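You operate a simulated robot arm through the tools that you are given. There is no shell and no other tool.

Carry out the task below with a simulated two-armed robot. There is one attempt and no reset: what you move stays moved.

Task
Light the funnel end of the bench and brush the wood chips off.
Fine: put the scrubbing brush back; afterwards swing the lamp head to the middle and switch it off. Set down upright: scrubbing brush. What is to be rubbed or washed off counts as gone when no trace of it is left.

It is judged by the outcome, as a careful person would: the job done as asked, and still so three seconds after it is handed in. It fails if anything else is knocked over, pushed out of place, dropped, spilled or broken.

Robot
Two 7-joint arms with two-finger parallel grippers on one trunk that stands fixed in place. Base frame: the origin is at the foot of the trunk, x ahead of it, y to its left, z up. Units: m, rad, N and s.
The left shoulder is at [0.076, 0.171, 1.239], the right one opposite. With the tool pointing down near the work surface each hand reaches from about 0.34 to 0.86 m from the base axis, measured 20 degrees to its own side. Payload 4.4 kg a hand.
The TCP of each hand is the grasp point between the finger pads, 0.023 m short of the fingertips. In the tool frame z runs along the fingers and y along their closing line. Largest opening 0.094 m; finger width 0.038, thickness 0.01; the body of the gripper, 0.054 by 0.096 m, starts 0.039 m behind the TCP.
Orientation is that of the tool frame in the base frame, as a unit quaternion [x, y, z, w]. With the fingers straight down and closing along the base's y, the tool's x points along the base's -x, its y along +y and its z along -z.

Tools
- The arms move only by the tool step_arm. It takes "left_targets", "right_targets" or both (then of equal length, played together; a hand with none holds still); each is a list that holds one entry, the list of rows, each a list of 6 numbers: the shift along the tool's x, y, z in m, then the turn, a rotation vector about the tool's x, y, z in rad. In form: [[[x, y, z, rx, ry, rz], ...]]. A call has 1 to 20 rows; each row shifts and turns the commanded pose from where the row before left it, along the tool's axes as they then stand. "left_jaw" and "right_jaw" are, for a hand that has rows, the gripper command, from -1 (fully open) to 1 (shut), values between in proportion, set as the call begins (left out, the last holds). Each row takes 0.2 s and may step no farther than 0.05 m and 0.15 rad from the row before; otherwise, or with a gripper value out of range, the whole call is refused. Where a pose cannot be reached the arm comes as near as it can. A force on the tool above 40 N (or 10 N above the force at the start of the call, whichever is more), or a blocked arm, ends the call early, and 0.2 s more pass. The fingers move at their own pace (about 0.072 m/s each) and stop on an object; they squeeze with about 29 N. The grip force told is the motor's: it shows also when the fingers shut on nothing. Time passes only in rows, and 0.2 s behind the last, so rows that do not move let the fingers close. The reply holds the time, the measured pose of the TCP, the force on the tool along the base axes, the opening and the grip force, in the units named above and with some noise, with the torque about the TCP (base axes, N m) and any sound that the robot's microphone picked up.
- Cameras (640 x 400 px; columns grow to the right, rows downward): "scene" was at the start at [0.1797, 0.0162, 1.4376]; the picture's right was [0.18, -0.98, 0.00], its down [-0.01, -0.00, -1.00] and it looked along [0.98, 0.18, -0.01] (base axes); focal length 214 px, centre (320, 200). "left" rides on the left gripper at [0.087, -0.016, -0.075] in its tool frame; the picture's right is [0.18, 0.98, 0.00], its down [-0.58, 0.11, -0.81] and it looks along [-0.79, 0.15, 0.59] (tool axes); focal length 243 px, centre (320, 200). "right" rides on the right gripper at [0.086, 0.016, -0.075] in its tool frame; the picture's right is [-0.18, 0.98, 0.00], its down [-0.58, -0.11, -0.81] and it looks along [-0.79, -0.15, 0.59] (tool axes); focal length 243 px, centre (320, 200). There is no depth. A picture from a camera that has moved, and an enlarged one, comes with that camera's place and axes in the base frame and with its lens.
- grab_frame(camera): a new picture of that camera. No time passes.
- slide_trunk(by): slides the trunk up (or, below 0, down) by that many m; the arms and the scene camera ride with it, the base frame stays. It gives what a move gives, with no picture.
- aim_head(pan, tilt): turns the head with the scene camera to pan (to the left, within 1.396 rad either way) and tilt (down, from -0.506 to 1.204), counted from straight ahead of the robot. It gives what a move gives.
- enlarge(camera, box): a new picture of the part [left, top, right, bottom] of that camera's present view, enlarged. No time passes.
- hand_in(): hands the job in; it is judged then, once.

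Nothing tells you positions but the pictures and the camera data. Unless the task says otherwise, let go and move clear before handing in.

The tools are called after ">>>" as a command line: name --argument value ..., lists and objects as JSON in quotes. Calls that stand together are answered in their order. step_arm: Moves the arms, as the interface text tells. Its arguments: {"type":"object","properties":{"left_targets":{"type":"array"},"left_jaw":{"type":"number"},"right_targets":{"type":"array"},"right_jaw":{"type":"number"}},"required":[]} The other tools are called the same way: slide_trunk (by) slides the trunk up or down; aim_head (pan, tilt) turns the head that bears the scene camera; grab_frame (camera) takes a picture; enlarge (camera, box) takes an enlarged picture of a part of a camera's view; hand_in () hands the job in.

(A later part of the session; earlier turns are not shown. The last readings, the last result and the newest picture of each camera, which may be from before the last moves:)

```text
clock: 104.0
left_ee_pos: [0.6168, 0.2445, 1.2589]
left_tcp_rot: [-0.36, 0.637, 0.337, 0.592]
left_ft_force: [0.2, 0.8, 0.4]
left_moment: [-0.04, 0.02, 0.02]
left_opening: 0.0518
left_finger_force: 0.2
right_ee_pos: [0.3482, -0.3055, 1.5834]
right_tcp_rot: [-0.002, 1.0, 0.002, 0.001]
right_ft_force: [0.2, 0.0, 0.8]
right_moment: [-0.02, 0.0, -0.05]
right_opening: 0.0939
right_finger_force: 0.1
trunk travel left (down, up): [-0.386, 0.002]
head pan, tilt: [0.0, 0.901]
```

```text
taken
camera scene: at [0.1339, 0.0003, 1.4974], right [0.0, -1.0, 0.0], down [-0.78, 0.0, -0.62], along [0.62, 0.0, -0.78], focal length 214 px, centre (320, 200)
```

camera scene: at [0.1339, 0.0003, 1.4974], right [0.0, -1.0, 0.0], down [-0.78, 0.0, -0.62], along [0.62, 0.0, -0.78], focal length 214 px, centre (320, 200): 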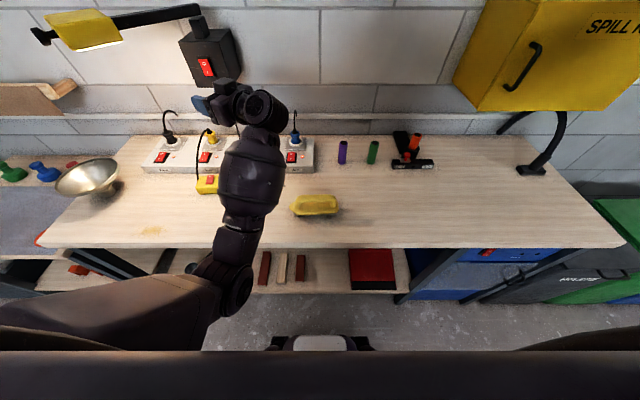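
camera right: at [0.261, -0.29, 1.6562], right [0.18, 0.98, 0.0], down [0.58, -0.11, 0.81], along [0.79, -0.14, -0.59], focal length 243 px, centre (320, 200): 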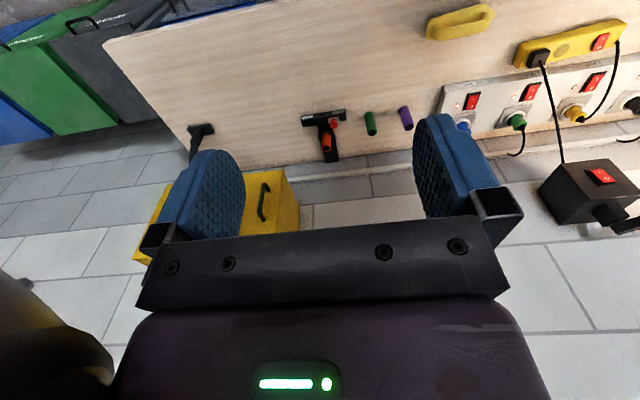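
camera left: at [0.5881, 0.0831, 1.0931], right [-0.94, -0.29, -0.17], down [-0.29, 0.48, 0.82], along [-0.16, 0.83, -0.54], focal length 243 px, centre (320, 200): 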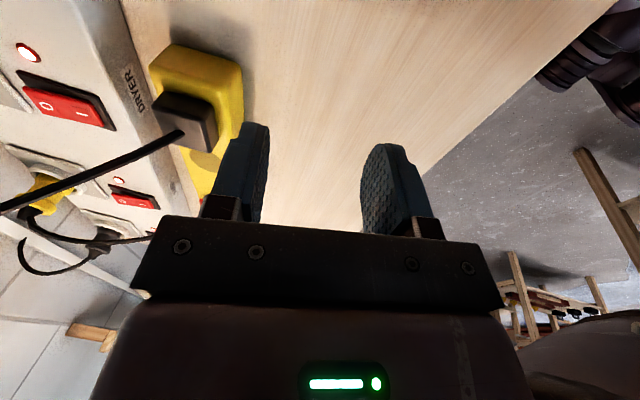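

The elbow starts moving out and the wrist is now at y 0.09. I swing the shoulder outward next.

>>> step_arm --left_targets '[[[-0.01, 0.0278, 0.0342, -0.0641, -0.0675, 0.036], [-0.01, 0.0278, 0.0342, -0.0641, -0.0675, 0.036], [-0.01, 0.0278, 0.0342, -0.0641, -0.0675, 0.036], [0, 0, 0, 0, 0, 0]]]'

>>> grab_frame --camera "scene"

```text
clock: 105.0
left_ee_pos: [0.5892, 0.3747, 1.2933]
left_tcp_rot: [-0.344, 0.558, 0.463, 0.597]
left_ft_force: [0.8, -0.3, 0.3]
left_moment: [-0.02, 0.0, 0.01]
left_opening: 0.0516
left_finger_force: 0.1
right_ee_pos: [0.349, -0.3058, 1.5836]
right_tcp_rot: [-0.002, 1.0, 0.001, 0.001]
right_ft_force: [0.6, -0.3, 0.4]
right_moment: [0.02, 0.0, 0.0]
right_opening: 0.0941
right_finger_force: 0.0
trunk travel left (down, up): [-0.386, 0.002]
head pan, tilt: [0.0, 0.901]
```

```text
taken
camera scene: at [0.1341, -0.0004, 1.4974], right [0.0, -1.0, 0.0], down [-0.78, 0.0, -0.62], along [0.62, 0.0, -0.78], focal length 214 px, centre (320, 200)
```

scene: 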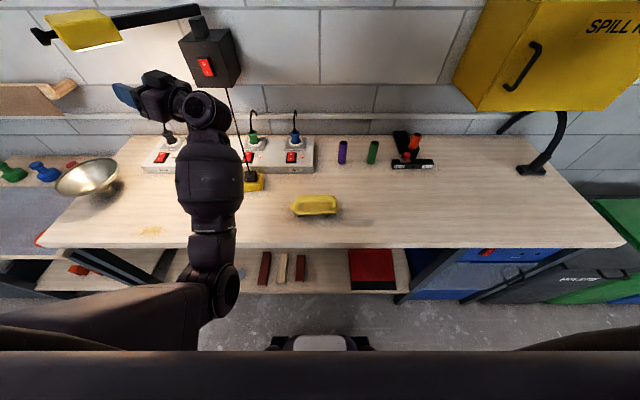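

The elbow is moving outward step by step. I roll the forearm inward again with some outward swing.

>>> step_arm --left_targets '[[[-0.0269, -0.0188, -0.0186, 0.0584, -0.1117, 0.0286], [-0.0269, -0.0188, -0.0186, 0.0584, -0.1117, 0.0286], [-0.0269, -0.0188, -0.0186, 0.0584, -0.1117, 0.0286], [-0.0269, -0.0188, -0.0186, 0.0584, -0.1117, 0.0286], [0, 0, 0, 0, 0, 0]]]'

>>> grab_frame --camera "scene"

```text
clock: 106.2
left_ee_pos: [0.6277, 0.246, 1.3588]
left_tcp_rot: [-0.131, 0.481, 0.492, 0.714]
left_ft_force: [0.2, -0.1, 0.7]
left_moment: [0.01, 0.03, -0.02]
left_opening: 0.0516
left_finger_force: 0.1
right_ee_pos: [0.3481, -0.306, 1.5836]
right_tcp_rot: [-0.002, 1.0, 0.002, 0.001]
right_ft_force: [0.2, 0.3, 0.0]
right_moment: [0.0, -0.05, 0.01]
right_opening: 0.094
right_finger_force: 0.1
trunk travel left (down, up): [-0.386, 0.002]
head pan, tilt: [0.0, 0.901]
```

```text
taken
camera scene: at [0.134, 0.0009, 1.4974], right [0.0, -1.0, 0.0], down [-0.78, 0.0, -0.62], along [0.62, 0.0, -0.78], focal length 214 px, centre (320, 200)
```

scene: 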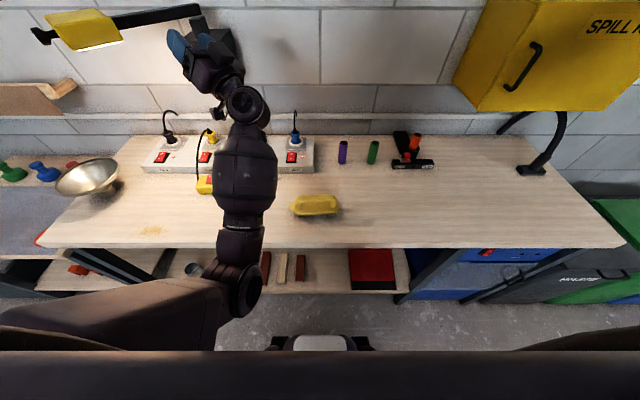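

The elbow keeps creeping back in. I first turn the hand to point forward, then repeat larger outward-swing and roll-in cycles.

>>> step_arm --left_targets '[[[0, -0.0252, -0.0018, 0.14, 0, 0], [0, -0.0252, -0.0018, 0.14, 0, 0], [0, -0.0252, -0.0018, 0.14, 0, 0], [0, -0.0252, -0.0018, 0.14, 0, 0], [0, -0.0252, -0.0018, 0.14, 0, 0], [0, 0, 0, 0, 0, 0]]]'

>>> grab_frame --camera "scene"

```text
clock: 107.6
left_ee_pos: [0.7015, 0.1609, 1.3039]
left_tcp_rot: [0.122, 0.62, 0.296, 0.716]
left_ft_force: [0.2, -0.6, -0.1]
left_moment: [-0.02, 0.0, -0.01]
left_opening: 0.0519
left_finger_force: 0.1
right_ee_pos: [0.3472, -0.3064, 1.5823]
right_tcp_rot: [-0.001, 1.0, 0.002, 0.001]
right_ft_force: [0.5, 0.3, 0.2]
right_moment: [0.02, -0.01, -0.02]
right_opening: 0.0939
right_finger_force: 0.0
trunk travel left (down, up): [-0.386, 0.002]
head pan, tilt: [0.0, 0.901]
```

```text
taken
camera scene: at [0.1336, -0.0005, 1.4974], right [0.0, -1.0, 0.0], down [-0.78, 0.0, -0.62], along [0.62, 0.0, -0.78], focal length 214 px, centre (320, 200)
```

scene: 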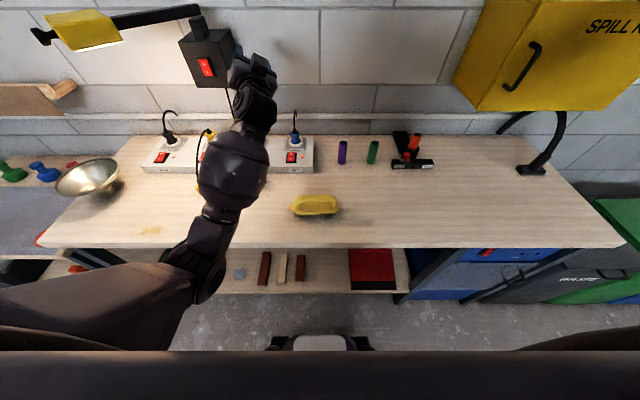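

The elbow has moved outward now. I rotate the hand about its wrist toward a 45° downward grip with the fingers closing front-to-back.

>>> step_arm --left_targets '[[[0.0055, -0.018, -0.001, 0.1, 0.0303, 0.0956], [0.0055, -0.018, -0.001, 0.1, 0.0303, 0.0956], [0.0055, -0.018, -0.001, 0.1, 0.0303, 0.0956], [0.0055, -0.018, -0.001, 0.1, 0.0303, 0.0956], [0.0055, -0.018, -0.001, 0.1, 0.0303, 0.0956], [0, 0, 0, 0, 0, 0]]]'

>>> grab_frame --camera "scene"

```text
clock: 109.0
left_ee_pos: [0.7013, 0.1086, 1.2031]
left_tcp_rot: [0.37, 0.673, 0.311, 0.56]
left_ft_force: [-0.1, -0.7, 1.1]
left_moment: [0.0, 0.0, -0.01]
left_opening: 0.0516
left_finger_force: 0.0
left hand out of reach, approached as far as the arm can: row 4, 5
right_ee_pos: [0.3485, -0.3058, 1.583]
right_tcp_rot: [-0.002, 1.0, 0.002, 0.001]
right_ft_force: [-0.7, 0.1, 0.6]
right_moment: [-0.01, -0.01, 0.01]
right_opening: 0.094
right_finger_force: 0.0
trunk travel left (down, up): [-0.386, 0.002]
head pan, tilt: [0.0, 0.901]
```

```text
taken
camera scene: at [0.1339, 0.0003, 1.4974], right [0.0, -1.0, 0.0], down [-0.78, 0.0, -0.62], along [0.62, 0.0, -0.78], focal length 214 px, centre (320, 200)
```

scene: 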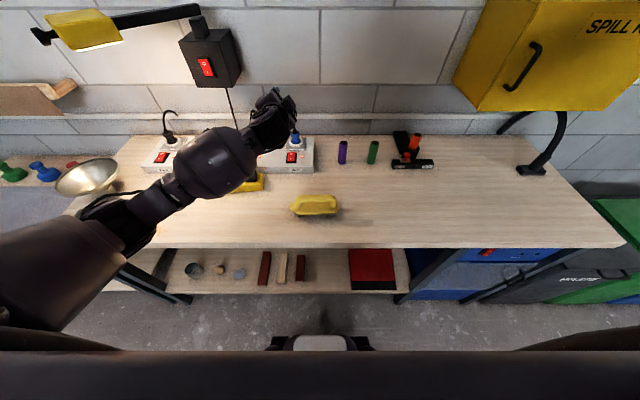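

The arm has found the elbow-out posture. I try pitching the hand further down from here.

>>> step_arm --left_targets '[[[0.0144, -0.0229, -0.0015, 0.12, 0.075, 0], [0.0144, -0.0229, -0.0015, 0.12, 0.075, 0], [0.0144, -0.0229, -0.0015, 0.12, 0.075, 0], [0.0144, -0.0229, -0.0015, 0.12, 0.075, 0], [0, 0, 0, 0, 0, 0]]]'

>>> grab_frame --camera "scene"

```text
clock: 110.2
left_ee_pos: [0.6377, 0.0497, 1.0301]
left_tcp_rot: [0.405, 0.761, 0.25, 0.44]
left_ft_force: [-0.1, -1.1, -0.4]
left_moment: [-0.02, -0.02, -0.01]
left_opening: 0.0517
left_finger_force: 0.1
left hand out of reach, approached as far as the arm can: row 1, 2, 3, 4
right_ee_pos: [0.3479, -0.3048, 1.5829]
right_tcp_rot: [-0.002, 1.0, 0.002, 0.002]
right_ft_force: [0.2, 0.3, 0.3]
right_moment: [0.0, 0.0, 0.0]
right_opening: 0.0943
right_finger_force: 0.0
trunk travel left (down, up): [-0.386, 0.002]
head pan, tilt: [0.0, 0.901]
```

```text
taken
camera scene: at [0.1337, 0.0004, 1.4974], right [0.0, -1.0, 0.0], down [-0.78, 0.0, -0.62], along [0.62, 0.0, -0.78], focal length 214 px, centre (320, 200)
```

scene: 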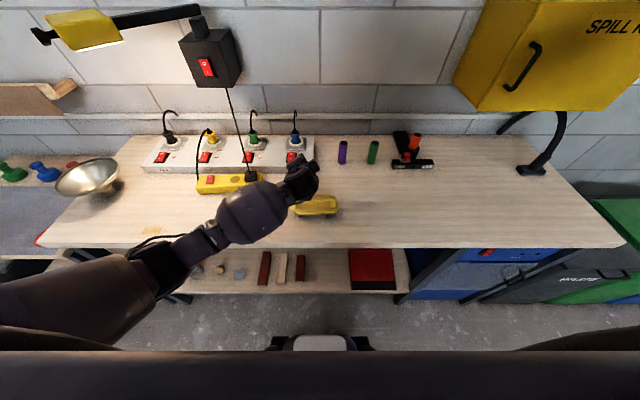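

The hand came low over the brush but is clear of it. I retreat back and up while rolling toward the wanted grip.

>>> step_arm --left_targets '[[[-0.0039, -0.0064, -0.0316, 0, 0, 0.1], [-0.0039, -0.0064, -0.0316, 0, 0, 0.1], [-0.0039, -0.0064, -0.0316, 0, 0, 0.1], [-0.0039, -0.0064, -0.0316, 0, 0, 0.1], [0, 0, 0, 0, 0, 0]]]'

>>> grab_frame --camera "scene"

>>> grab_frame --camera "left"

```text
clock: 111.4
left_ee_pos: [0.493, 0.0154, 1.0403]
left_tcp_rot: [0.546, 0.664, 0.335, 0.385]
left_ft_force: [0.7, -0.4, 0.4]
left_moment: [0.02, 0.01, 0.0]
left_opening: 0.0517
left_finger_force: 0.0
left hand out of reach, approached as far as the arm can: row 1, 2, 3, 4
right_ee_pos: [0.349, -0.3044, 1.5822]
right_tcp_rot: [-0.001, 1.0, 0.002, 0.001]
right_ft_force: [-0.1, 0.4, 0.2]
right_moment: [-0.02, 0.01, 0.0]
right_opening: 0.094
right_finger_force: 0.0
trunk travel left (down, up): [-0.386, 0.002]
head pan, tilt: [0.0, 0.901]
```

```text
taken
camera scene: at [0.1342, 0.0008, 1.4974], right [0.0, -1.0, 0.0], down [-0.78, 0.0, -0.62], along [0.62, 0.0, -0.78], focal length 214 px, centre (320, 200)
```

scene: 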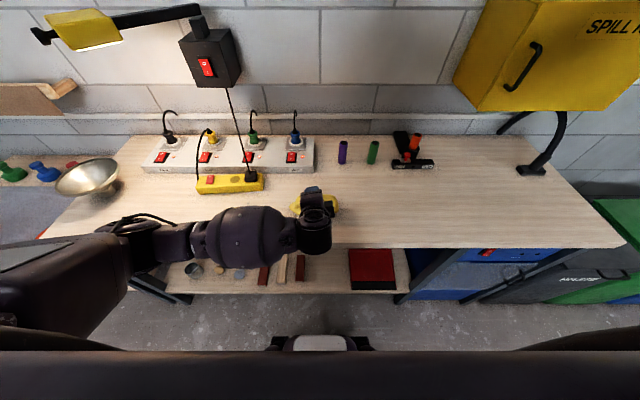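

```text
taken
camera left: at [0.4116, 0.0974, 1.0489], right [0.44, 0.36, 0.82], down [-0.59, -0.57, 0.56], along [0.67, -0.74, -0.04], focal length 243 px, centre (320, 200)
```

left: 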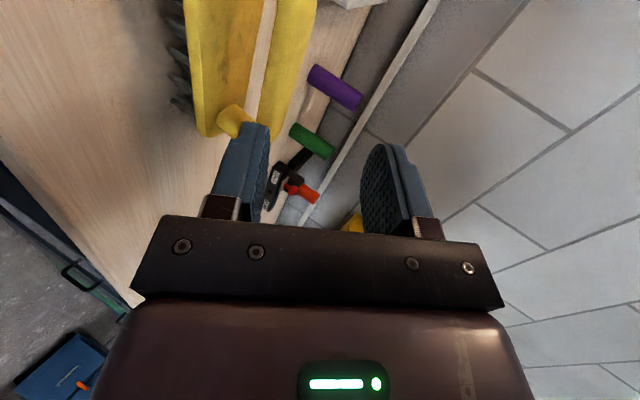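

The hand is now in front of the brush, pointing forward and 29° down, fingers closing nearly vertically. I zoom in with the hand camera to refine the handle's place.

>>> enlarge --camera "left" --box '[160, 0, 352, 120]'

>>> enlarge --camera "scene" --box '[260, 170, 370, 239]'

>>> enlarge --camera "right" --box '[412, 0, 508, 60]'

```text
3.33 times, centred on (256, 60) of left
camera zoom: at [0.4116, 0.0974, 1.0489], right [0.44, 0.36, 0.82], down [-0.59, -0.57, 0.56], along [0.67, -0.74, -0.04], focal length 809 px, centre (533, 667)
```

zoom: 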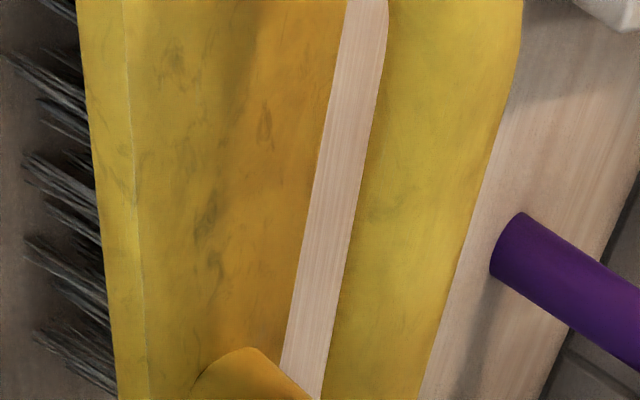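

```text
5.80 times, centred on (315, 204) of scene
camera zoom: at [0.1342, 0.0008, 1.4974], right [0.0, -1.0, 0.0], down [-0.78, 0.0, -0.62], along [0.62, 0.0, -0.78], focal length 1243 px, centre (349, 174)
```

zoom: 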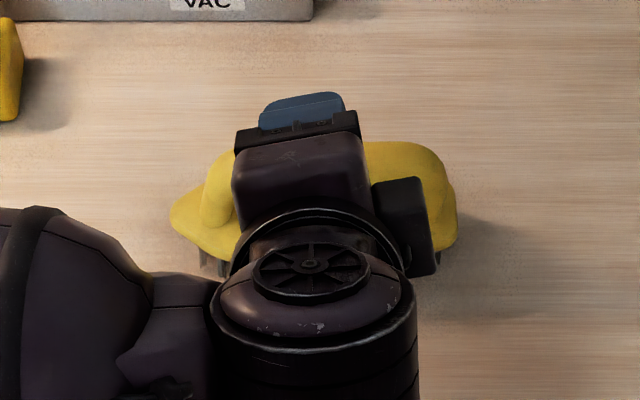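

```text
6.67 times, centred on (460, 30) of right
camera zoom: at [0.2612, -0.2896, 1.6562], right [0.18, 0.98, 0.0], down [0.58, -0.11, 0.81], along [0.79, -0.14, -0.59], focal length 1618 px, centre (-613, 1333)
```

zoom: 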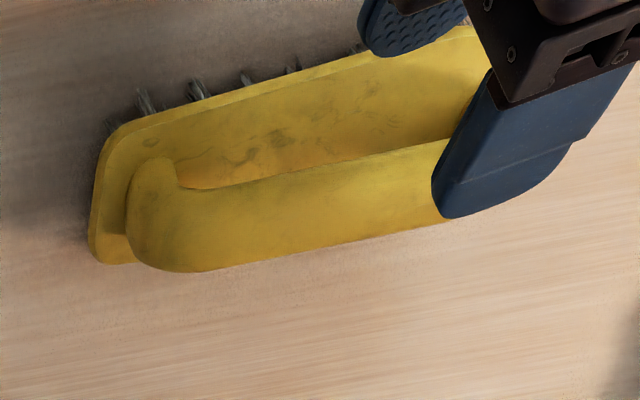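

Measurements agree: handle bar centre at about (0.554, 0.014, 0.977), gap below it about 25 mm. I set the opening to 40 mm and first shift the fingers down to the bar's line, then check.

>>> step_arm --left_targets '[[[0, -0.0265, 0, 0, 0, 0], [0, 0, 0, 0, 0, 0]]]' --left_jaw 0.15

>>> grab_frame --camera "left"

>>> enlarge --camera "right" --box '[412, 0, 508, 60]'

```text
clock: 112.0
left_ee_pos: [0.48, 0.0104, 1.017]
left_tcp_rot: [0.549, 0.665, 0.332, 0.382]
left_ft_force: [-0.4, 0.3, -0.2]
left_moment: [-0.01, -0.01, -0.01]
left_opening: 0.0401
left_finger_force: 0.1
right_ee_pos: [0.35, -0.3058, 1.5824]
right_tcp_rot: [-0.001, 1.0, 0.001, 0.001]
right_ft_force: [0.2, -0.3, -0.2]
right_moment: [0.02, 0.01, 0.02]
right_opening: 0.0939
right_finger_force: 0.0
trunk travel left (down, up): [-0.386, 0.002]
head pan, tilt: [0.0, 0.901]
```

```text
taken
camera left: at [0.399, 0.0925, 1.0272], right [0.45, 0.35, 0.82], down [-0.59, -0.57, 0.57], along [0.67, -0.74, -0.05], focal length 243 px, centre (320, 200)
```

left: 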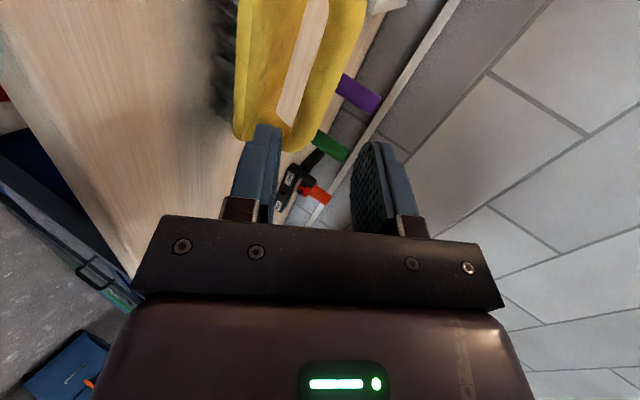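

```text
6.67 times, centred on (460, 30) of right
camera zoom: at [0.2612, -0.29, 1.6562], right [0.18, 0.98, 0.0], down [0.58, -0.11, 0.81], along [0.79, -0.14, -0.59], focal length 1618 px, centre (-613, 1333)
```

zoom: 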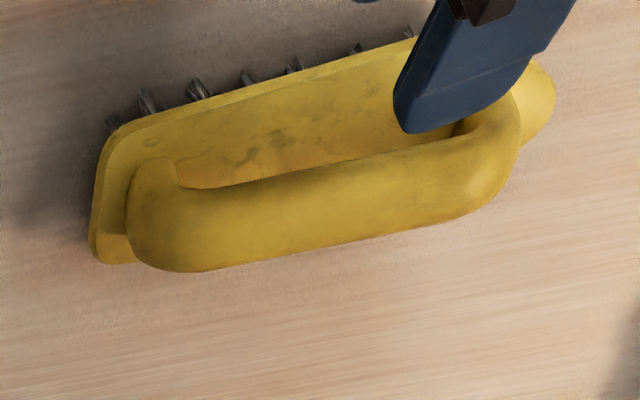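

The fingers are lined up with the bar. I advance straight along the fingers.

>>> step_arm --left_targets '[[[0, 0, 0.025, 0, 0, 0], [0, 0, 0.025, 0, 0, 0], [0, 0, 0, 0, 0, 0]]]'

>>> grab_frame --camera "left"

>>> enlarge --camera "right" --box '[412, 0, 508, 60]'

```text
clock: 112.8
left_ee_pos: [0.5252, 0.0109, 0.992]
left_tcp_rot: [0.549, 0.665, 0.333, 0.381]
left_ft_force: [0.7, 0.3, -0.1]
left_moment: [0.01, -0.01, -0.01]
left_opening: 0.04
left_finger_force: 0.0
right_ee_pos: [0.3474, -0.3062, 1.5833]
right_tcp_rot: [-0.002, 1.0, 0.002, 0.0]
right_ft_force: [0.2, -0.7, 0.5]
right_moment: [0.03, -0.02, -0.01]
right_opening: 0.0941
right_finger_force: 0.0
trunk travel left (down, up): [-0.386, 0.002]
head pan, tilt: [0.0, 0.901]
```

```text
taken
camera left: at [0.4427, 0.0929, 1.0026], right [0.45, 0.35, 0.82], down [-0.59, -0.57, 0.57], along [0.67, -0.74, -0.05], focal length 243 px, centre (320, 200)
```

left: 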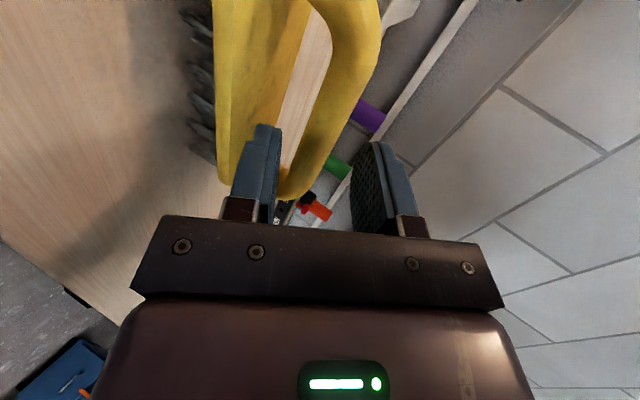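

```text
6.67 times, centred on (460, 30) of right
camera zoom: at [0.2608, -0.2898, 1.6563], right [0.18, 0.98, 0.0], down [0.58, -0.11, 0.81], along [0.79, -0.14, -0.59], focal length 1618 px, centre (-613, 1333)
```

zoom: 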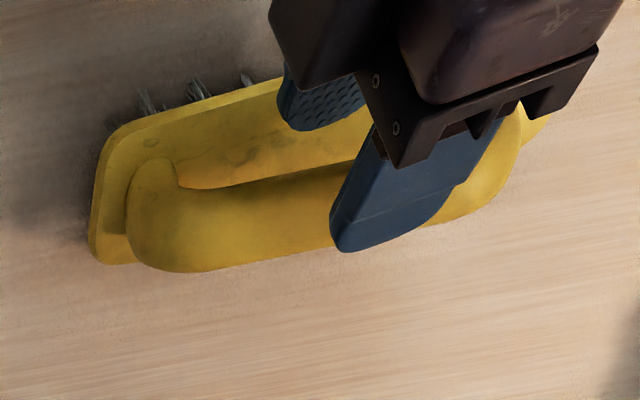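

The bar lies centred between the fingers. I advance the last two centimetres and close.

>>> step_arm --left_targets '[[[0, 0, 0.011, 0, 0, 0], [0, 0, 0.01, 0, 0, 0], [0, 0, 0, 0, 0, 0]]]'

>>> grab_frame --camera "left"

>>> enlarge --camera "right" --box '[412, 0, 508, 60]'

```text
clock: 113.6
left_ee_pos: [0.5424, 0.012, 0.9806]
left_tcp_rot: [0.548, 0.666, 0.333, 0.381]
left_ft_force: [-0.7, 0.3, -0.9]
left_moment: [-0.01, -0.03, 0.0]
left_opening: 0.0396
left_finger_force: 0.1
right_ee_pos: [0.3485, -0.3055, 1.5832]
right_tcp_rot: [-0.002, 1.0, 0.002, 0.001]
right_ft_force: [-0.2, 0.7, -0.4]
right_moment: [0.01, 0.01, 0.0]
right_opening: 0.0941
right_finger_force: 0.1
trunk travel left (down, up): [-0.386, 0.002]
head pan, tilt: [0.0, 0.901]
```

```text
taken
camera left: at [0.4618, 0.0933, 0.9921], right [0.45, 0.35, 0.82], down [-0.59, -0.57, 0.57], along [0.67, -0.74, -0.05], focal length 243 px, centre (320, 200)
```

left: 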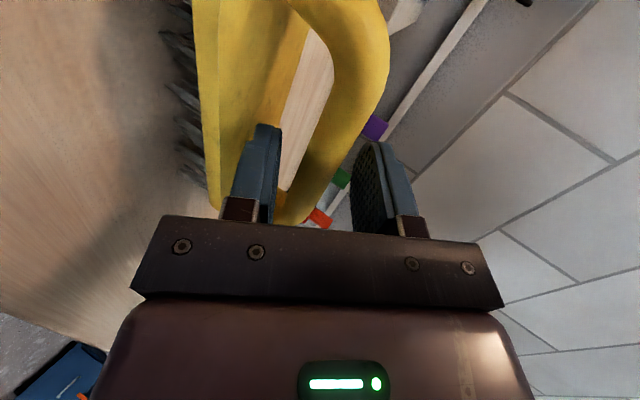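

```text
6.67 times, centred on (460, 30) of right
camera zoom: at [0.2609, -0.29, 1.6562], right [0.18, 0.98, 0.0], down [0.58, -0.11, 0.81], along [0.79, -0.14, -0.59], focal length 1618 px, centre (-613, 1333)
```

zoom: 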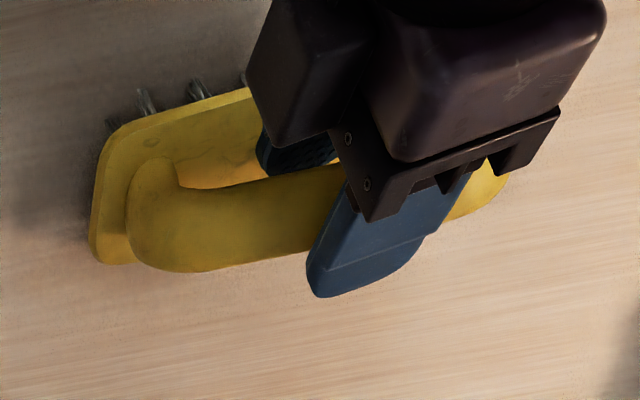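

No contact so far, and both fingers straddle the bar. I close the gripper.

>>> step_arm --left_targets '[[[0, 0, 0, 0, 0, 0], [0, 0, 0, 0, 0, 0], [0, 0, 0, 0, 0, 0]]]' --left_jaw 1

>>> grab_frame --camera "left"

>>> enlarge --camera "right" --box '[412, 0, 508, 60]'

```text
clock: 114.4
left_ee_pos: [0.544, 0.012, 0.9819]
left_tcp_rot: [0.548, 0.665, 0.333, 0.382]
left_ft_force: [4.8, 2.6, 13.4]
left_moment: [1.4, -0.51, -0.37]
left_opening: 0.0269
left_finger_force: 28.6
right_ee_pos: [0.3477, -0.3047, 1.5822]
right_tcp_rot: [-0.002, 1.0, 0.002, 0.002]
right_ft_force: [0.0, 0.1, 0.5]
right_moment: [0.01, -0.02, -0.04]
right_opening: 0.094
right_finger_force: 0.1
trunk travel left (down, up): [-0.386, 0.002]
head pan, tilt: [0.0, 0.901]
```

```text
taken
camera left: at [0.4622, 0.0934, 0.9932], right [0.45, 0.35, 0.82], down [-0.59, -0.57, 0.57], along [0.67, -0.74, -0.05], focal length 243 px, centre (320, 200)
```

left: 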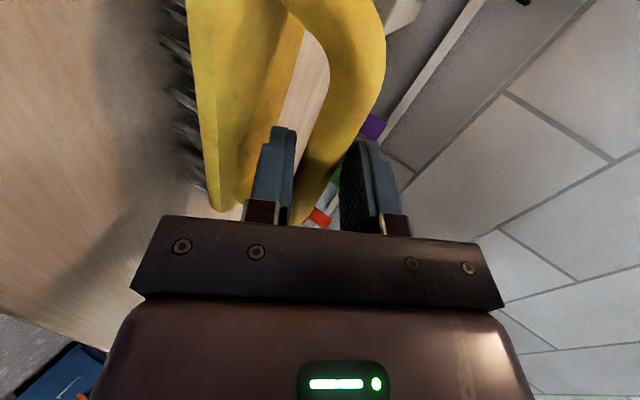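

```text
6.67 times, centred on (460, 30) of right
camera zoom: at [0.2604, -0.2899, 1.6564], right [0.18, 0.98, 0.0], down [0.58, -0.11, 0.81], along [0.79, -0.14, -0.59], focal length 1618 px, centre (-613, 1333)
```

zoom: 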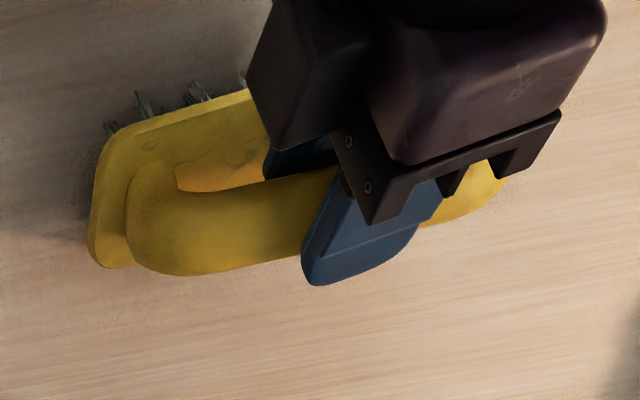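

The bar is held (opening 27 mm, grip about 29 N). I lift the brush a little and look at it.

>>> step_arm --left_targets '[[[-0.0043, 0.0258, -0.0146, 0, 0, 0], [-0.0043, 0.0258, -0.0146, 0, 0, 0], [0, 0, 0, 0, 0, 0]]]'

>>> grab_frame --camera "scene"

>>> enlarge --camera "right" --box '[380, 0, 508, 80]'

>>> grab_frame --camera "left"

```text
clock: 115.2
left_ee_pos: [0.5306, 0.0109, 1.0208]
left_tcp_rot: [0.544, 0.663, 0.336, 0.388]
left_ft_force: [0.4, -0.1, -1.2]
left_moment: [0.04, 0.0, -0.01]
left_opening: 0.0172
left_finger_force: 28.9
left hand out of reach, approached as far as the arm can: row 1, 2
right_ee_pos: [0.3488, -0.3048, 1.583]
right_tcp_rot: [-0.002, 1.0, 0.001, 0.001]
right_ft_force: [0.8, -0.1, 0.2]
right_moment: [0.02, 0.02, -0.02]
right_opening: 0.0939
right_finger_force: 0.1
trunk travel left (down, up): [-0.386, 0.002]
head pan, tilt: [0.0, 0.901]
```

```text
taken
camera scene: at [0.1343, 0.0004, 1.4973], right [0.0, -1.0, 0.0], down [-0.78, 0.0, -0.62], along [0.62, 0.0, -0.78], focal length 214 px, centre (320, 200)
```

scene: 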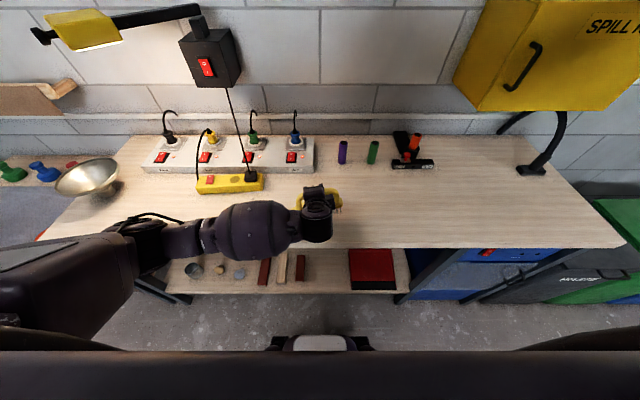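

```text
5.00 times, centred on (444, 40) of right
camera zoom: at [0.2613, -0.29, 1.6561], right [0.18, 0.98, 0.0], down [0.58, -0.11, 0.81], along [0.79, -0.14, -0.59], focal length 1213 px, centre (-300, 1000)
```

zoom: 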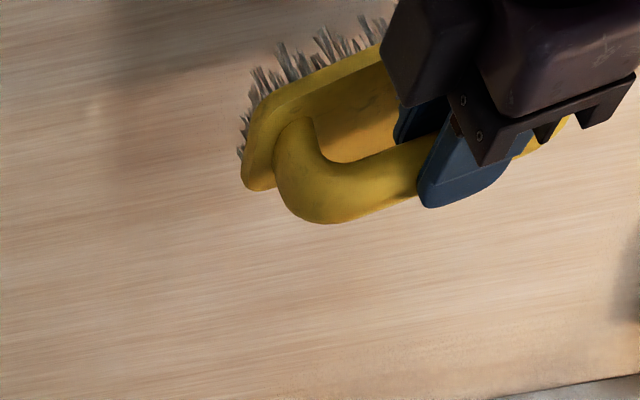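

```text
taken
camera left: at [0.4487, 0.0928, 1.0288], right [0.43, 0.36, 0.83], down [-0.6, -0.57, 0.56], along [0.67, -0.74, -0.03], focal length 243 px, centre (320, 200)
```

left: 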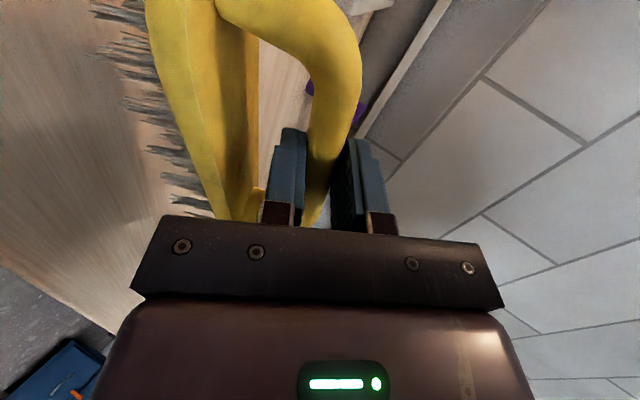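

The brush is off the bench and has aligned itself squarely to the finger pads, so it will be flat when the hand is level. I level the hand now, still lifting slightly.

>>> step_arm --left_targets '[[[-0.001, 0.0095, -0.004, -0.128, -0.023, 0.03], [-0.001, 0.0095, -0.003, -0.128, -0.023, 0.03], [0, 0.0095, -0.002, -0.128, -0.023, 0.03], [0, 0.0095, 0, -0.1, -0.018, 0.03], [0, 0, 0, 0, 0, 0]]]'

>>> grab_frame --camera "scene"

>>> enlarge --camera "right" --box '[380, 0, 508, 80]'

>>> grab_frame --camera "left"

```text
clock: 116.4
left_ee_pos: [0.535, 0.0142, 1.0591]
left_tcp_rot: [0.494, 0.515, 0.481, 0.509]
left_ft_force: [-0.6, -0.1, -1.4]
left_moment: [-0.03, 0.04, 0.0]
left_opening: 0.0171
left_finger_force: 28.4
right_ee_pos: [0.3495, -0.306, 1.5843]
right_tcp_rot: [-0.002, 1.0, 0.002, 0.001]
right_ft_force: [0.5, 0.6, 0.1]
right_moment: [0.02, -0.02, 0.02]
right_opening: 0.0938
right_finger_force: 0.0
trunk travel left (down, up): [-0.386, 0.002]
head pan, tilt: [0.0, 0.901]
```

```text
taken
camera scene: at [0.1341, 0.0004, 1.4974], right [0.0, -1.0, 0.0], down [-0.78, 0.0, -0.62], along [0.62, 0.0, -0.78], focal length 214 px, centre (320, 200)
```

scene: 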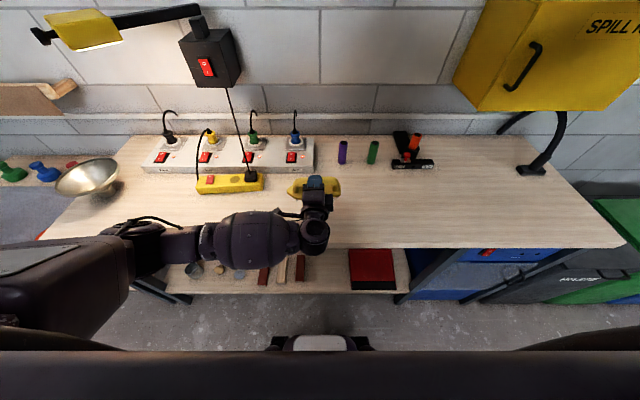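

```text
5.00 times, centred on (444, 40) of right
camera zoom: at [0.2611, -0.29, 1.6562], right [0.18, 0.98, 0.0], down [0.58, -0.11, 0.81], along [0.79, -0.14, -0.59], focal length 1213 px, centre (-300, 1000)
```

zoom: 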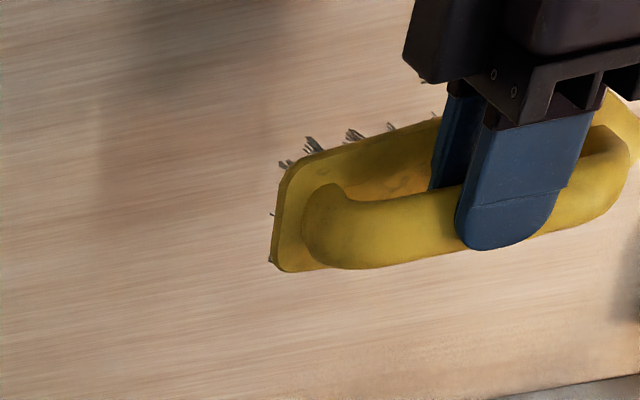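

```text
taken
camera left: at [0.4611, 0.1013, 1.0409], right [0.02, 0.23, 0.97], down [-0.81, -0.57, 0.15], along [0.59, -0.79, 0.18], focal length 243 px, centre (320, 200)
```

left: 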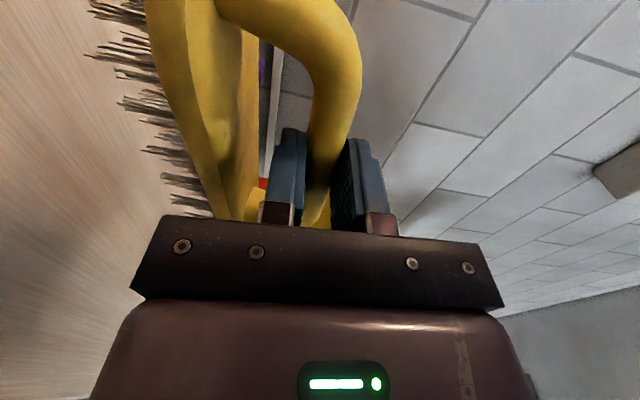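

The hand is exactly level and the brush hangs flat in it. I carry it left at this height toward the chips, turning the hand slightly left.

>>> step_arm --left_targets '[[[0.04, 0.002, -0.007, 0, 0.03, 0], [0.04, 0.002, -0.007, 0, 0.03, 0], [0.04, 0.002, -0.006, 0, 0.03, 0], [0.04, 0.002, -0.005, 0, 0.03, 0], [0, 0, 0, 0, 0, 0]]]'

>>> grab_frame --camera "scene"

```text
clock: 117.6
left_ee_pos: [0.5031, 0.1739, 1.0603]
left_tcp_rot: [0.464, 0.545, 0.509, 0.478]
left_ft_force: [-0.4, 0.1, -2.4]
left_moment: [0.0, 0.02, 0.02]
left_opening: 0.0171
left_finger_force: 28.8
right_ee_pos: [0.3494, -0.3075, 1.5827]
right_tcp_rot: [-0.002, 1.0, 0.001, 0.001]
right_ft_force: [-0.5, 0.1, 0.4]
right_moment: [0.01, 0.0, 0.02]
right_opening: 0.094
right_finger_force: 0.0
trunk travel left (down, up): [-0.386, 0.002]
head pan, tilt: [0.0, 0.901]
```

```text
taken
camera scene: at [0.1344, -0.0001, 1.4973], right [0.0, -1.0, 0.0], down [-0.78, 0.0, -0.62], along [0.62, 0.0, -0.78], focal length 214 px, centre (320, 200)
```

scene: 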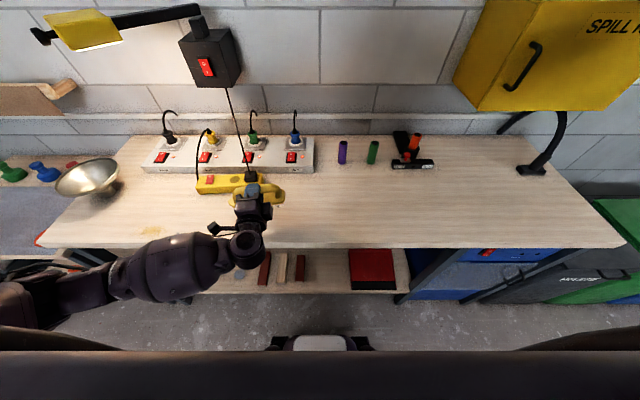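

Tracking is good. I continue left toward the chips.

>>> step_arm --left_targets '[[[0.04, 0.002, 0.0005, 0, 0.03, 0], [0.04, 0.002, 0.0017, 0, 0.03, 0], [0.04, 0.002, 0.0029, 0, 0.03, 0], [0.04, 0.002, 0.004, 0, 0.03, 0], [0.04, 0.002, 0.005, 0, 0.03, 0], [0, 0, 0, 0, 0, 0]]]'

>>> grab_frame --camera "scene"

```text
clock: 119.0
left_ee_pos: [0.4839, 0.3728, 1.0607]
left_tcp_rot: [0.425, 0.58, 0.542, 0.435]
left_ft_force: [0.2, -0.1, -1.2]
left_moment: [0.01, 0.03, 0.01]
left_opening: 0.0173
left_finger_force: 29.0
right_ee_pos: [0.3475, -0.305, 1.582]
right_tcp_rot: [-0.002, 1.0, 0.002, 0.0]
right_ft_force: [-0.2, 0.0, 0.7]
right_moment: [0.0, 0.01, 0.0]
right_opening: 0.0938
right_finger_force: 0.1
trunk travel left (down, up): [-0.386, 0.002]
head pan, tilt: [0.0, 0.901]
```

```text
taken
camera scene: at [0.1344, 0.0, 1.4973], right [0.0, -1.0, 0.0], down [-0.78, 0.0, -0.62], along [0.62, 0.0, -0.78], focal length 214 px, centre (320, 200)
```

scene: 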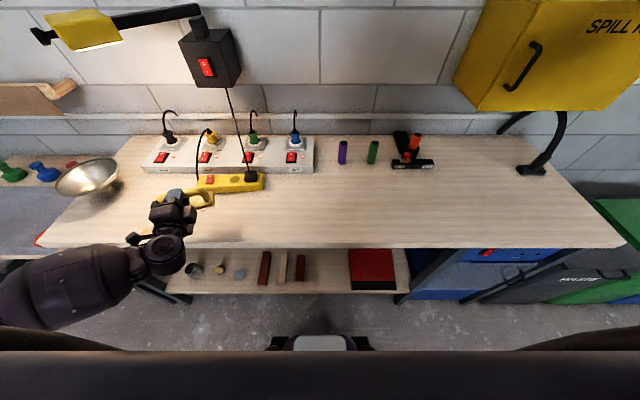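

Still tracking well. I move the last part to above the chips and turn the head to watch.

>>> step_arm --left_targets '[[[0.04, 0.002, 0.006, 0, 0.03, 0], [0.04, 0.002, 0.007, 0, 0.03, 0], [0.04, 0.002, 0.008, 0, 0.03, 0], [0.035, 0.002, 0.008, 0, 0.03, 0], [0, 0, 0, 0, 0, 0]]]'

>>> aim_head --pan 0.6 --tilt 0.8

>>> grab_frame --camera "scene"

>>> grab_frame --camera "left"

```text
clock: 120.2
left_ee_pos: [0.4634, 0.5304, 1.0596]
left_tcp_rot: [0.391, 0.604, 0.567, 0.399]
left_ft_force: [-0.4, 0.5, -1.2]
left_moment: [-0.06, 0.02, -0.01]
left_opening: 0.0171
left_finger_force: 29.5
right_ee_pos: [0.3485, -0.3064, 1.5829]
right_tcp_rot: [-0.002, 1.0, 0.002, 0.0]
right_ft_force: [1.1, -0.2, -0.3]
right_moment: [-0.04, -0.02, 0.04]
right_opening: 0.0939
right_finger_force: 0.0
trunk travel left (down, up): [-0.386, 0.002]
head pan, tilt: [0.0, 0.901]
```

```text
clock: 121.2
left_ee_pos: [0.4635, 0.5292, 1.0591]
left_tcp_rot: [0.391, 0.604, 0.567, 0.4]
left_ft_force: [0.3, 0.3, -2.1]
left_moment: [-0.02, 0.03, -0.01]
left_opening: 0.017
left_finger_force: 28.5
right_ee_pos: [0.3491, -0.305, 1.5832]
right_tcp_rot: [-0.002, 1.0, 0.001, 0.001]
right_ft_force: [0.1, 1.1, 0.6]
right_moment: [0.0, 0.01, 0.02]
right_opening: 0.0938
right_finger_force: 0.2
trunk travel left (down, up): [-0.386, 0.002]
head pan, tilt: [0.6, 0.799]
```

```text
taken
camera scene: at [0.1251, 0.046, 1.5053], right [0.56, -0.83, 0.0], down [-0.59, -0.4, -0.7], along [0.58, 0.39, -0.72], focal length 214 px, centre (320, 200)
```

scene: 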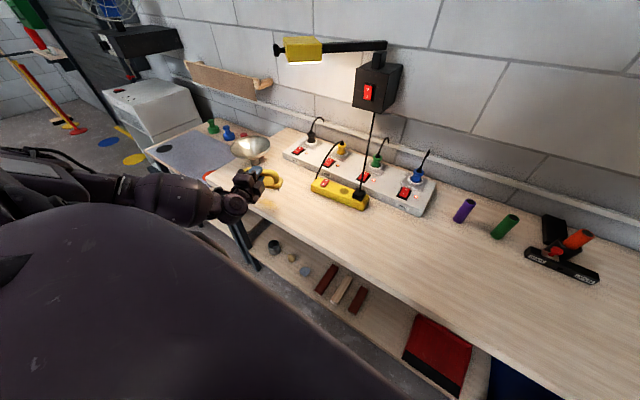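

```text
taken
camera left: at [0.3622, 0.5829, 1.0431], right [-0.05, 0.22, 0.97], down [-0.53, -0.83, 0.16], along [0.85, -0.51, 0.16], focal length 243 px, centre (320, 200)
```

left: 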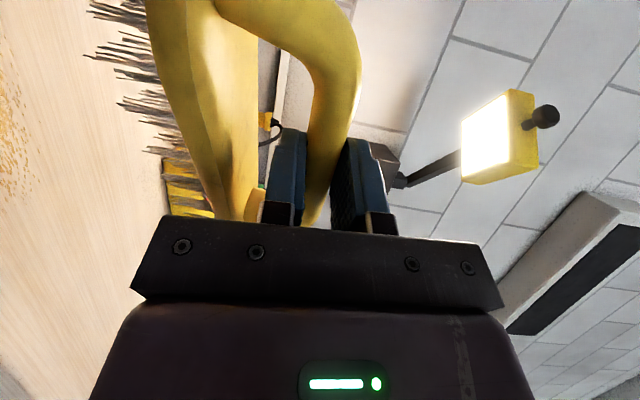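

The brush is right above the chips (seen at the left edge of the hand picture). I lower the whole trunk by 6.5 cm to bring the brush close to the surface.

>>> slide_trunk --by -0.065

>>> grab_frame --camera "left"

>>> enlarge --camera "scene" --box '[180, 130, 340, 230]'

```text
clock: 122.2
left_ee_pos: [0.4633, 0.5296, 0.9958]
left_tcp_rot: [0.391, 0.605, 0.567, 0.4]
left_ft_force: [0.0, 0.5, -0.7]
left_moment: [0.02, 0.01, -0.03]
left_opening: 0.017
left_finger_force: 29.1
right_ee_pos: [0.3483, -0.3057, 1.5191]
right_tcp_rot: [-0.001, 1.0, 0.002, 0.002]
right_ft_force: [-0.6, -0.6, -0.3]
right_moment: [0.0, -0.01, 0.0]
right_opening: 0.0944
right_finger_force: 0.0
trunk travel left (down, up): [-0.321, 0.067]
head pan, tilt: [0.6, 0.799]
```

```text
taken
camera left: at [0.3625, 0.5831, 0.9797], right [-0.05, 0.22, 0.97], down [-0.53, -0.83, 0.16], along [0.85, -0.51, 0.16], focal length 243 px, centre (320, 200)
```

left: 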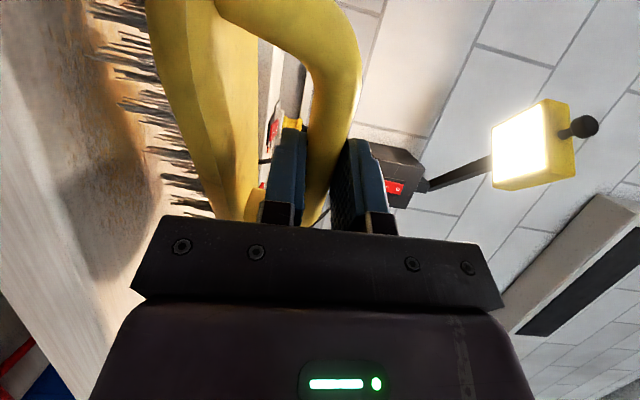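

```text
4.00 times, centred on (260, 180) of scene
camera zoom: at [0.1266, 0.046, 1.4409], right [0.56, -0.83, 0.0], down [-0.59, -0.41, -0.7], along [0.58, 0.39, -0.72], focal length 858 px, centre (560, 280)
```

zoom: 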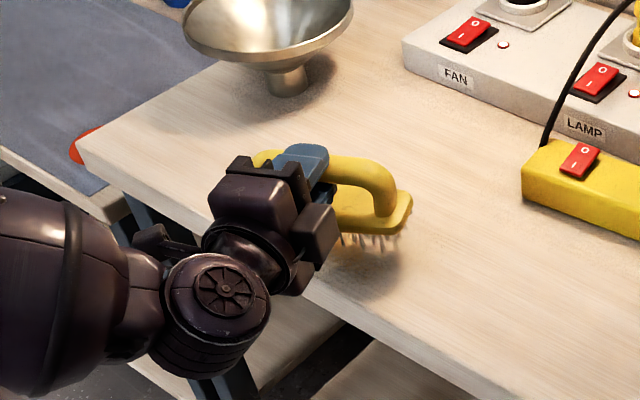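

The brush hovers just over the chips. I level it finely and lower it in small steps until it touches the bench.

>>> step_arm --left_targets '[[[0, -0.006, 0, -0.035, 0, 0.04], [0, -0.006, 0, 0, 0, 0], [0, -0.004, 0, 0, 0, 0], [0, 0, 0, 0, 0, 0]]]'

```text
clock: 123.2
left_ee_pos: [0.4636, 0.5291, 0.9791]
left_tcp_rot: [0.395, 0.587, 0.585, 0.396]
left_ft_force: [-0.3, -0.1, -0.8]
left_moment: [-0.01, -0.02, -0.01]
left_opening: 0.017
left_finger_force: 28.9
right_ee_pos: [0.3487, -0.3063, 1.5173]
right_tcp_rot: [-0.002, 1.0, 0.001, 0.001]
right_ft_force: [-0.3, -0.5, 0.1]
right_moment: [-0.02, -0.03, -0.02]
right_opening: 0.094
right_finger_force: 0.1
trunk travel left (down, up): [-0.321, 0.067]
head pan, tilt: [0.6, 0.799]
```

>>> step_arm --left_targets '[[[0, -0.003, 0, 0, 0, 0], [0, -0.003, 0, 0, 0, 0], [0, 0, 0, 0, 0, 0]]]'

>>> enlarge --camera "scene" --box '[180, 130, 340, 230]'

```text
clock: 124.0
left_ee_pos: [0.4634, 0.5291, 0.977]
left_tcp_rot: [0.395, 0.584, 0.588, 0.396]
left_ft_force: [5.9, -0.2, 25.4]
left_moment: [1.0, 0.15, -0.35]
left_opening: 0.0174
left_finger_force: 28.7
right_ee_pos: [0.3473, -0.3072, 1.5182]
right_tcp_rot: [-0.002, 1.0, 0.003, 0.002]
right_ft_force: [0.5, 0.2, 0.5]
right_moment: [0.0, 0.03, 0.04]
right_opening: 0.0942
right_finger_force: 0.2
trunk travel left (down, up): [-0.321, 0.067]
head pan, tilt: [0.6, 0.799]
```

```text
4.00 times, centred on (260, 180) of scene
camera zoom: at [0.1259, 0.0444, 1.4412], right [0.56, -0.83, 0.0], down [-0.59, -0.4, -0.7], along [0.58, 0.39, -0.72], focal length 858 px, centre (560, 280)
```

zoom: 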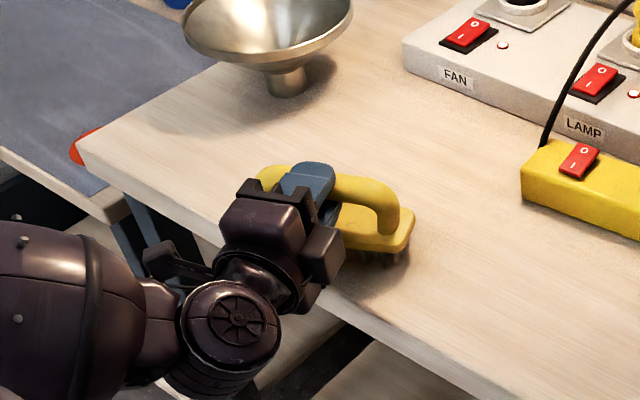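

It touches with about 25 N. I lift a touch and turn the hand straight so the brush lies along the bench edge, which covers the chips better without overhanging.

>>> step_arm --left_targets '[[[0, 0.012, 0, 0, 0, 0], [0.003, 0, 0.002, 0, -0.12, 0], [0.003, 0, 0.002, 0, -0.12, 0], [0.003, 0, 0, 0, -0.12, 0], [0, 0, 0, 0, 0, 0]]]'

>>> enlarge --camera "scene" --box '[180, 130, 340, 230]'

```text
clock: 125.2
left_ee_pos: [0.4651, 0.5398, 0.9833]
left_tcp_rot: [0.495, 0.507, 0.505, 0.493]
left_ft_force: [-0.3, 0.2, -2.0]
left_moment: [0.0, 0.01, -0.01]
left_opening: 0.0168
left_finger_force: 29.2
right_ee_pos: [0.3485, -0.3049, 1.5182]
right_tcp_rot: [-0.002, 1.0, 0.002, 0.001]
right_ft_force: [-0.4, 0.2, -0.5]
right_moment: [-0.01, 0.01, 0.0]
right_opening: 0.0942
right_finger_force: 0.1
trunk travel left (down, up): [-0.321, 0.067]
head pan, tilt: [0.6, 0.799]
```

```text
4.00 times, centred on (260, 180) of scene
camera zoom: at [0.1272, 0.0461, 1.4407], right [0.56, -0.83, 0.0], down [-0.59, -0.41, -0.7], along [0.58, 0.39, -0.72], focal length 858 px, centre (560, 280)
```

zoom: 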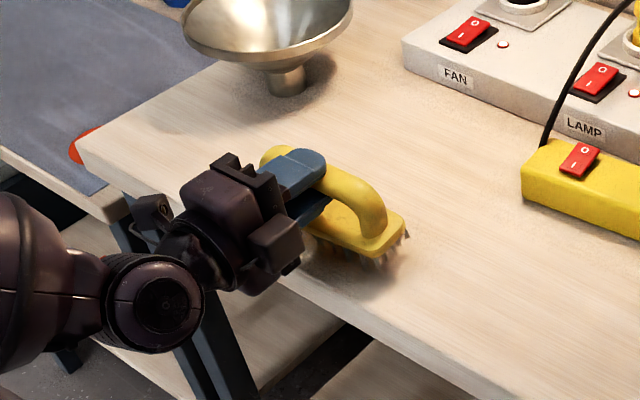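

The brush now lies parallel to the edge. I press it down lightly and scrub back and forth across the chips.

>>> step_arm --left_targets '[[[0, -0.004, 0, 0, 0, 0], [0, -0.003, -0.015, 0, 0, 0], [0, 0, 0.025, 0, 0, 0], [0, 0, 0.025, 0, 0, 0], [0.015, 0, -0.025, 0, 0, 0], [0.015, 0, -0.025, 0, 0, 0], [0, 0, 0.025, 0, 0, 0], [0, 0, 0.025, 0, 0, 0], [-0.02, 0, -0.025, 0, 0, 0], [-0.02, 0, -0.025, 0, 0, 0], [0, 0, 0.025, 0, 0, 0], [0, 0, 0.025, 0, 0, 0], [-0.02, 0, -0.025, 0, 0, 0], [-0.01, 0, -0.025, 0, 0, 0], [0, 0, 0.025, 0, 0, 0], [0, 0, 0.025, 0, 0, 0], [0.02, 0, -0.025, 0, 0, 0], [0.02, 0, -0.025, 0, 0, 0], [0, 0, 0, 0, 0, 0]]]'

>>> enlarge --camera "scene" --box '[180, 130, 340, 230]'

```text
clock: 129.2
left_ee_pos: [0.4488, 0.5396, 0.9793]
left_tcp_rot: [0.495, 0.506, 0.505, 0.494]
left_ft_force: [0.4, 0.7, -1.6]
left_moment: [0.02, 0.04, 0.03]
left_opening: 0.0172
left_finger_force: 29.7
right_ee_pos: [0.3474, -0.3051, 1.5177]
right_tcp_rot: [-0.002, 1.0, 0.001, 0.001]
right_ft_force: [0.1, 0.1, -0.5]
right_moment: [0.02, -0.01, 0.0]
right_opening: 0.094
right_finger_force: 0.0
trunk travel left (down, up): [-0.321, 0.067]
head pan, tilt: [0.6, 0.799]
```

```text
4.00 times, centred on (260, 180) of scene
camera zoom: at [0.1273, 0.0461, 1.4407], right [0.56, -0.83, 0.0], down [-0.59, -0.41, -0.7], along [0.58, 0.39, -0.72], focal length 858 px, centre (560, 280)
```

zoom: 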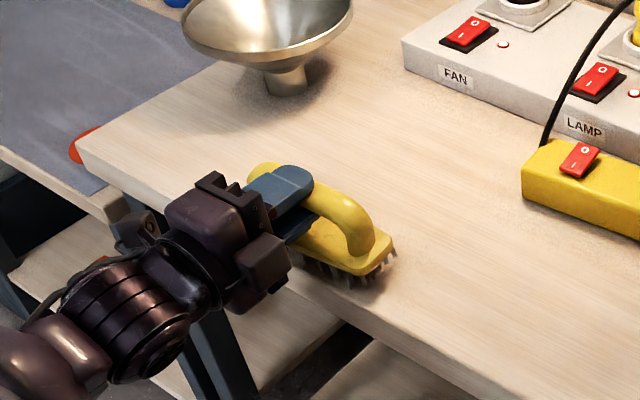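

The brush was only grazing the surface. I press about 4 mm lower and scrub again.

>>> step_arm --left_targets '[[[0, -0.0025, 0, 0, 0, 0], [0, -0.002, 0, 0, 0, 0], [0, 0, 0, 0, 0, 0]]]'

```text
clock: 130.0
left_ee_pos: [0.4508, 0.5386, 0.9769]
left_tcp_rot: [0.494, 0.504, 0.507, 0.495]
left_ft_force: [3.5, 4.6, 14.5]
left_moment: [1.0, -0.1, -0.19]
left_opening: 0.0172
left_finger_force: 29.3
right_ee_pos: [0.3477, -0.3066, 1.5181]
right_tcp_rot: [-0.002, 1.0, 0.002, 0.002]
right_ft_force: [0.2, 0.3, 0.0]
right_moment: [0.0, 0.01, 0.01]
right_opening: 0.0941
right_finger_force: 0.1
trunk travel left (down, up): [-0.321, 0.067]
head pan, tilt: [0.6, 0.799]
```

The contact force sits at the left end of the brush, so it is slightly tilted. I roll the hand a bit to bring the whole brush flat.

>>> step_arm --left_targets '[[[0, 0, 0, 0, 0, 0.03], [0, 0, 0, 0, 0, 0]]]'

```text
clock: 130.6
left_ee_pos: [0.4491, 0.5394, 0.9761]
left_tcp_rot: [0.501, 0.498, 0.513, 0.487]
left_ft_force: [5.4, 3.5, 23.6]
left_moment: [-1.21, -0.32, 0.29]
left_opening: 0.0178
left_finger_force: 28.9
right_ee_pos: [0.3467, -0.3064, 1.5175]
right_tcp_rot: [-0.002, 1.0, 0.002, 0.002]
right_ft_force: [-0.3, 0.7, 0.6]
right_moment: [-0.01, 0.0, -0.01]
right_opening: 0.094
right_finger_force: 0.0
trunk travel left (down, up): [-0.321, 0.067]
head pan, tilt: [0.6, 0.799]
```

>>> step_arm --left_targets '[[[0, 0, 0, 0, 0, -0.014], [0, 0, 0, 0, 0, 0]]]'

```text
clock: 131.2
left_ee_pos: [0.4501, 0.5381, 0.9754]
left_tcp_rot: [0.498, 0.501, 0.51, 0.491]
left_ft_force: [5.2, 4.4, 27.8]
left_moment: [-1.1, -0.36, 0.22]
left_opening: 0.0173
left_finger_force: 28.9
right_ee_pos: [0.3483, -0.3069, 1.5187]
right_tcp_rot: [-0.002, 1.0, 0.001, 0.002]
right_ft_force: [-0.2, -0.2, -1.4]
right_moment: [0.01, 0.01, 0.02]
right_opening: 0.094
right_finger_force: 0.1
trunk travel left (down, up): [-0.321, 0.067]
head pan, tilt: [0.6, 0.799]
```

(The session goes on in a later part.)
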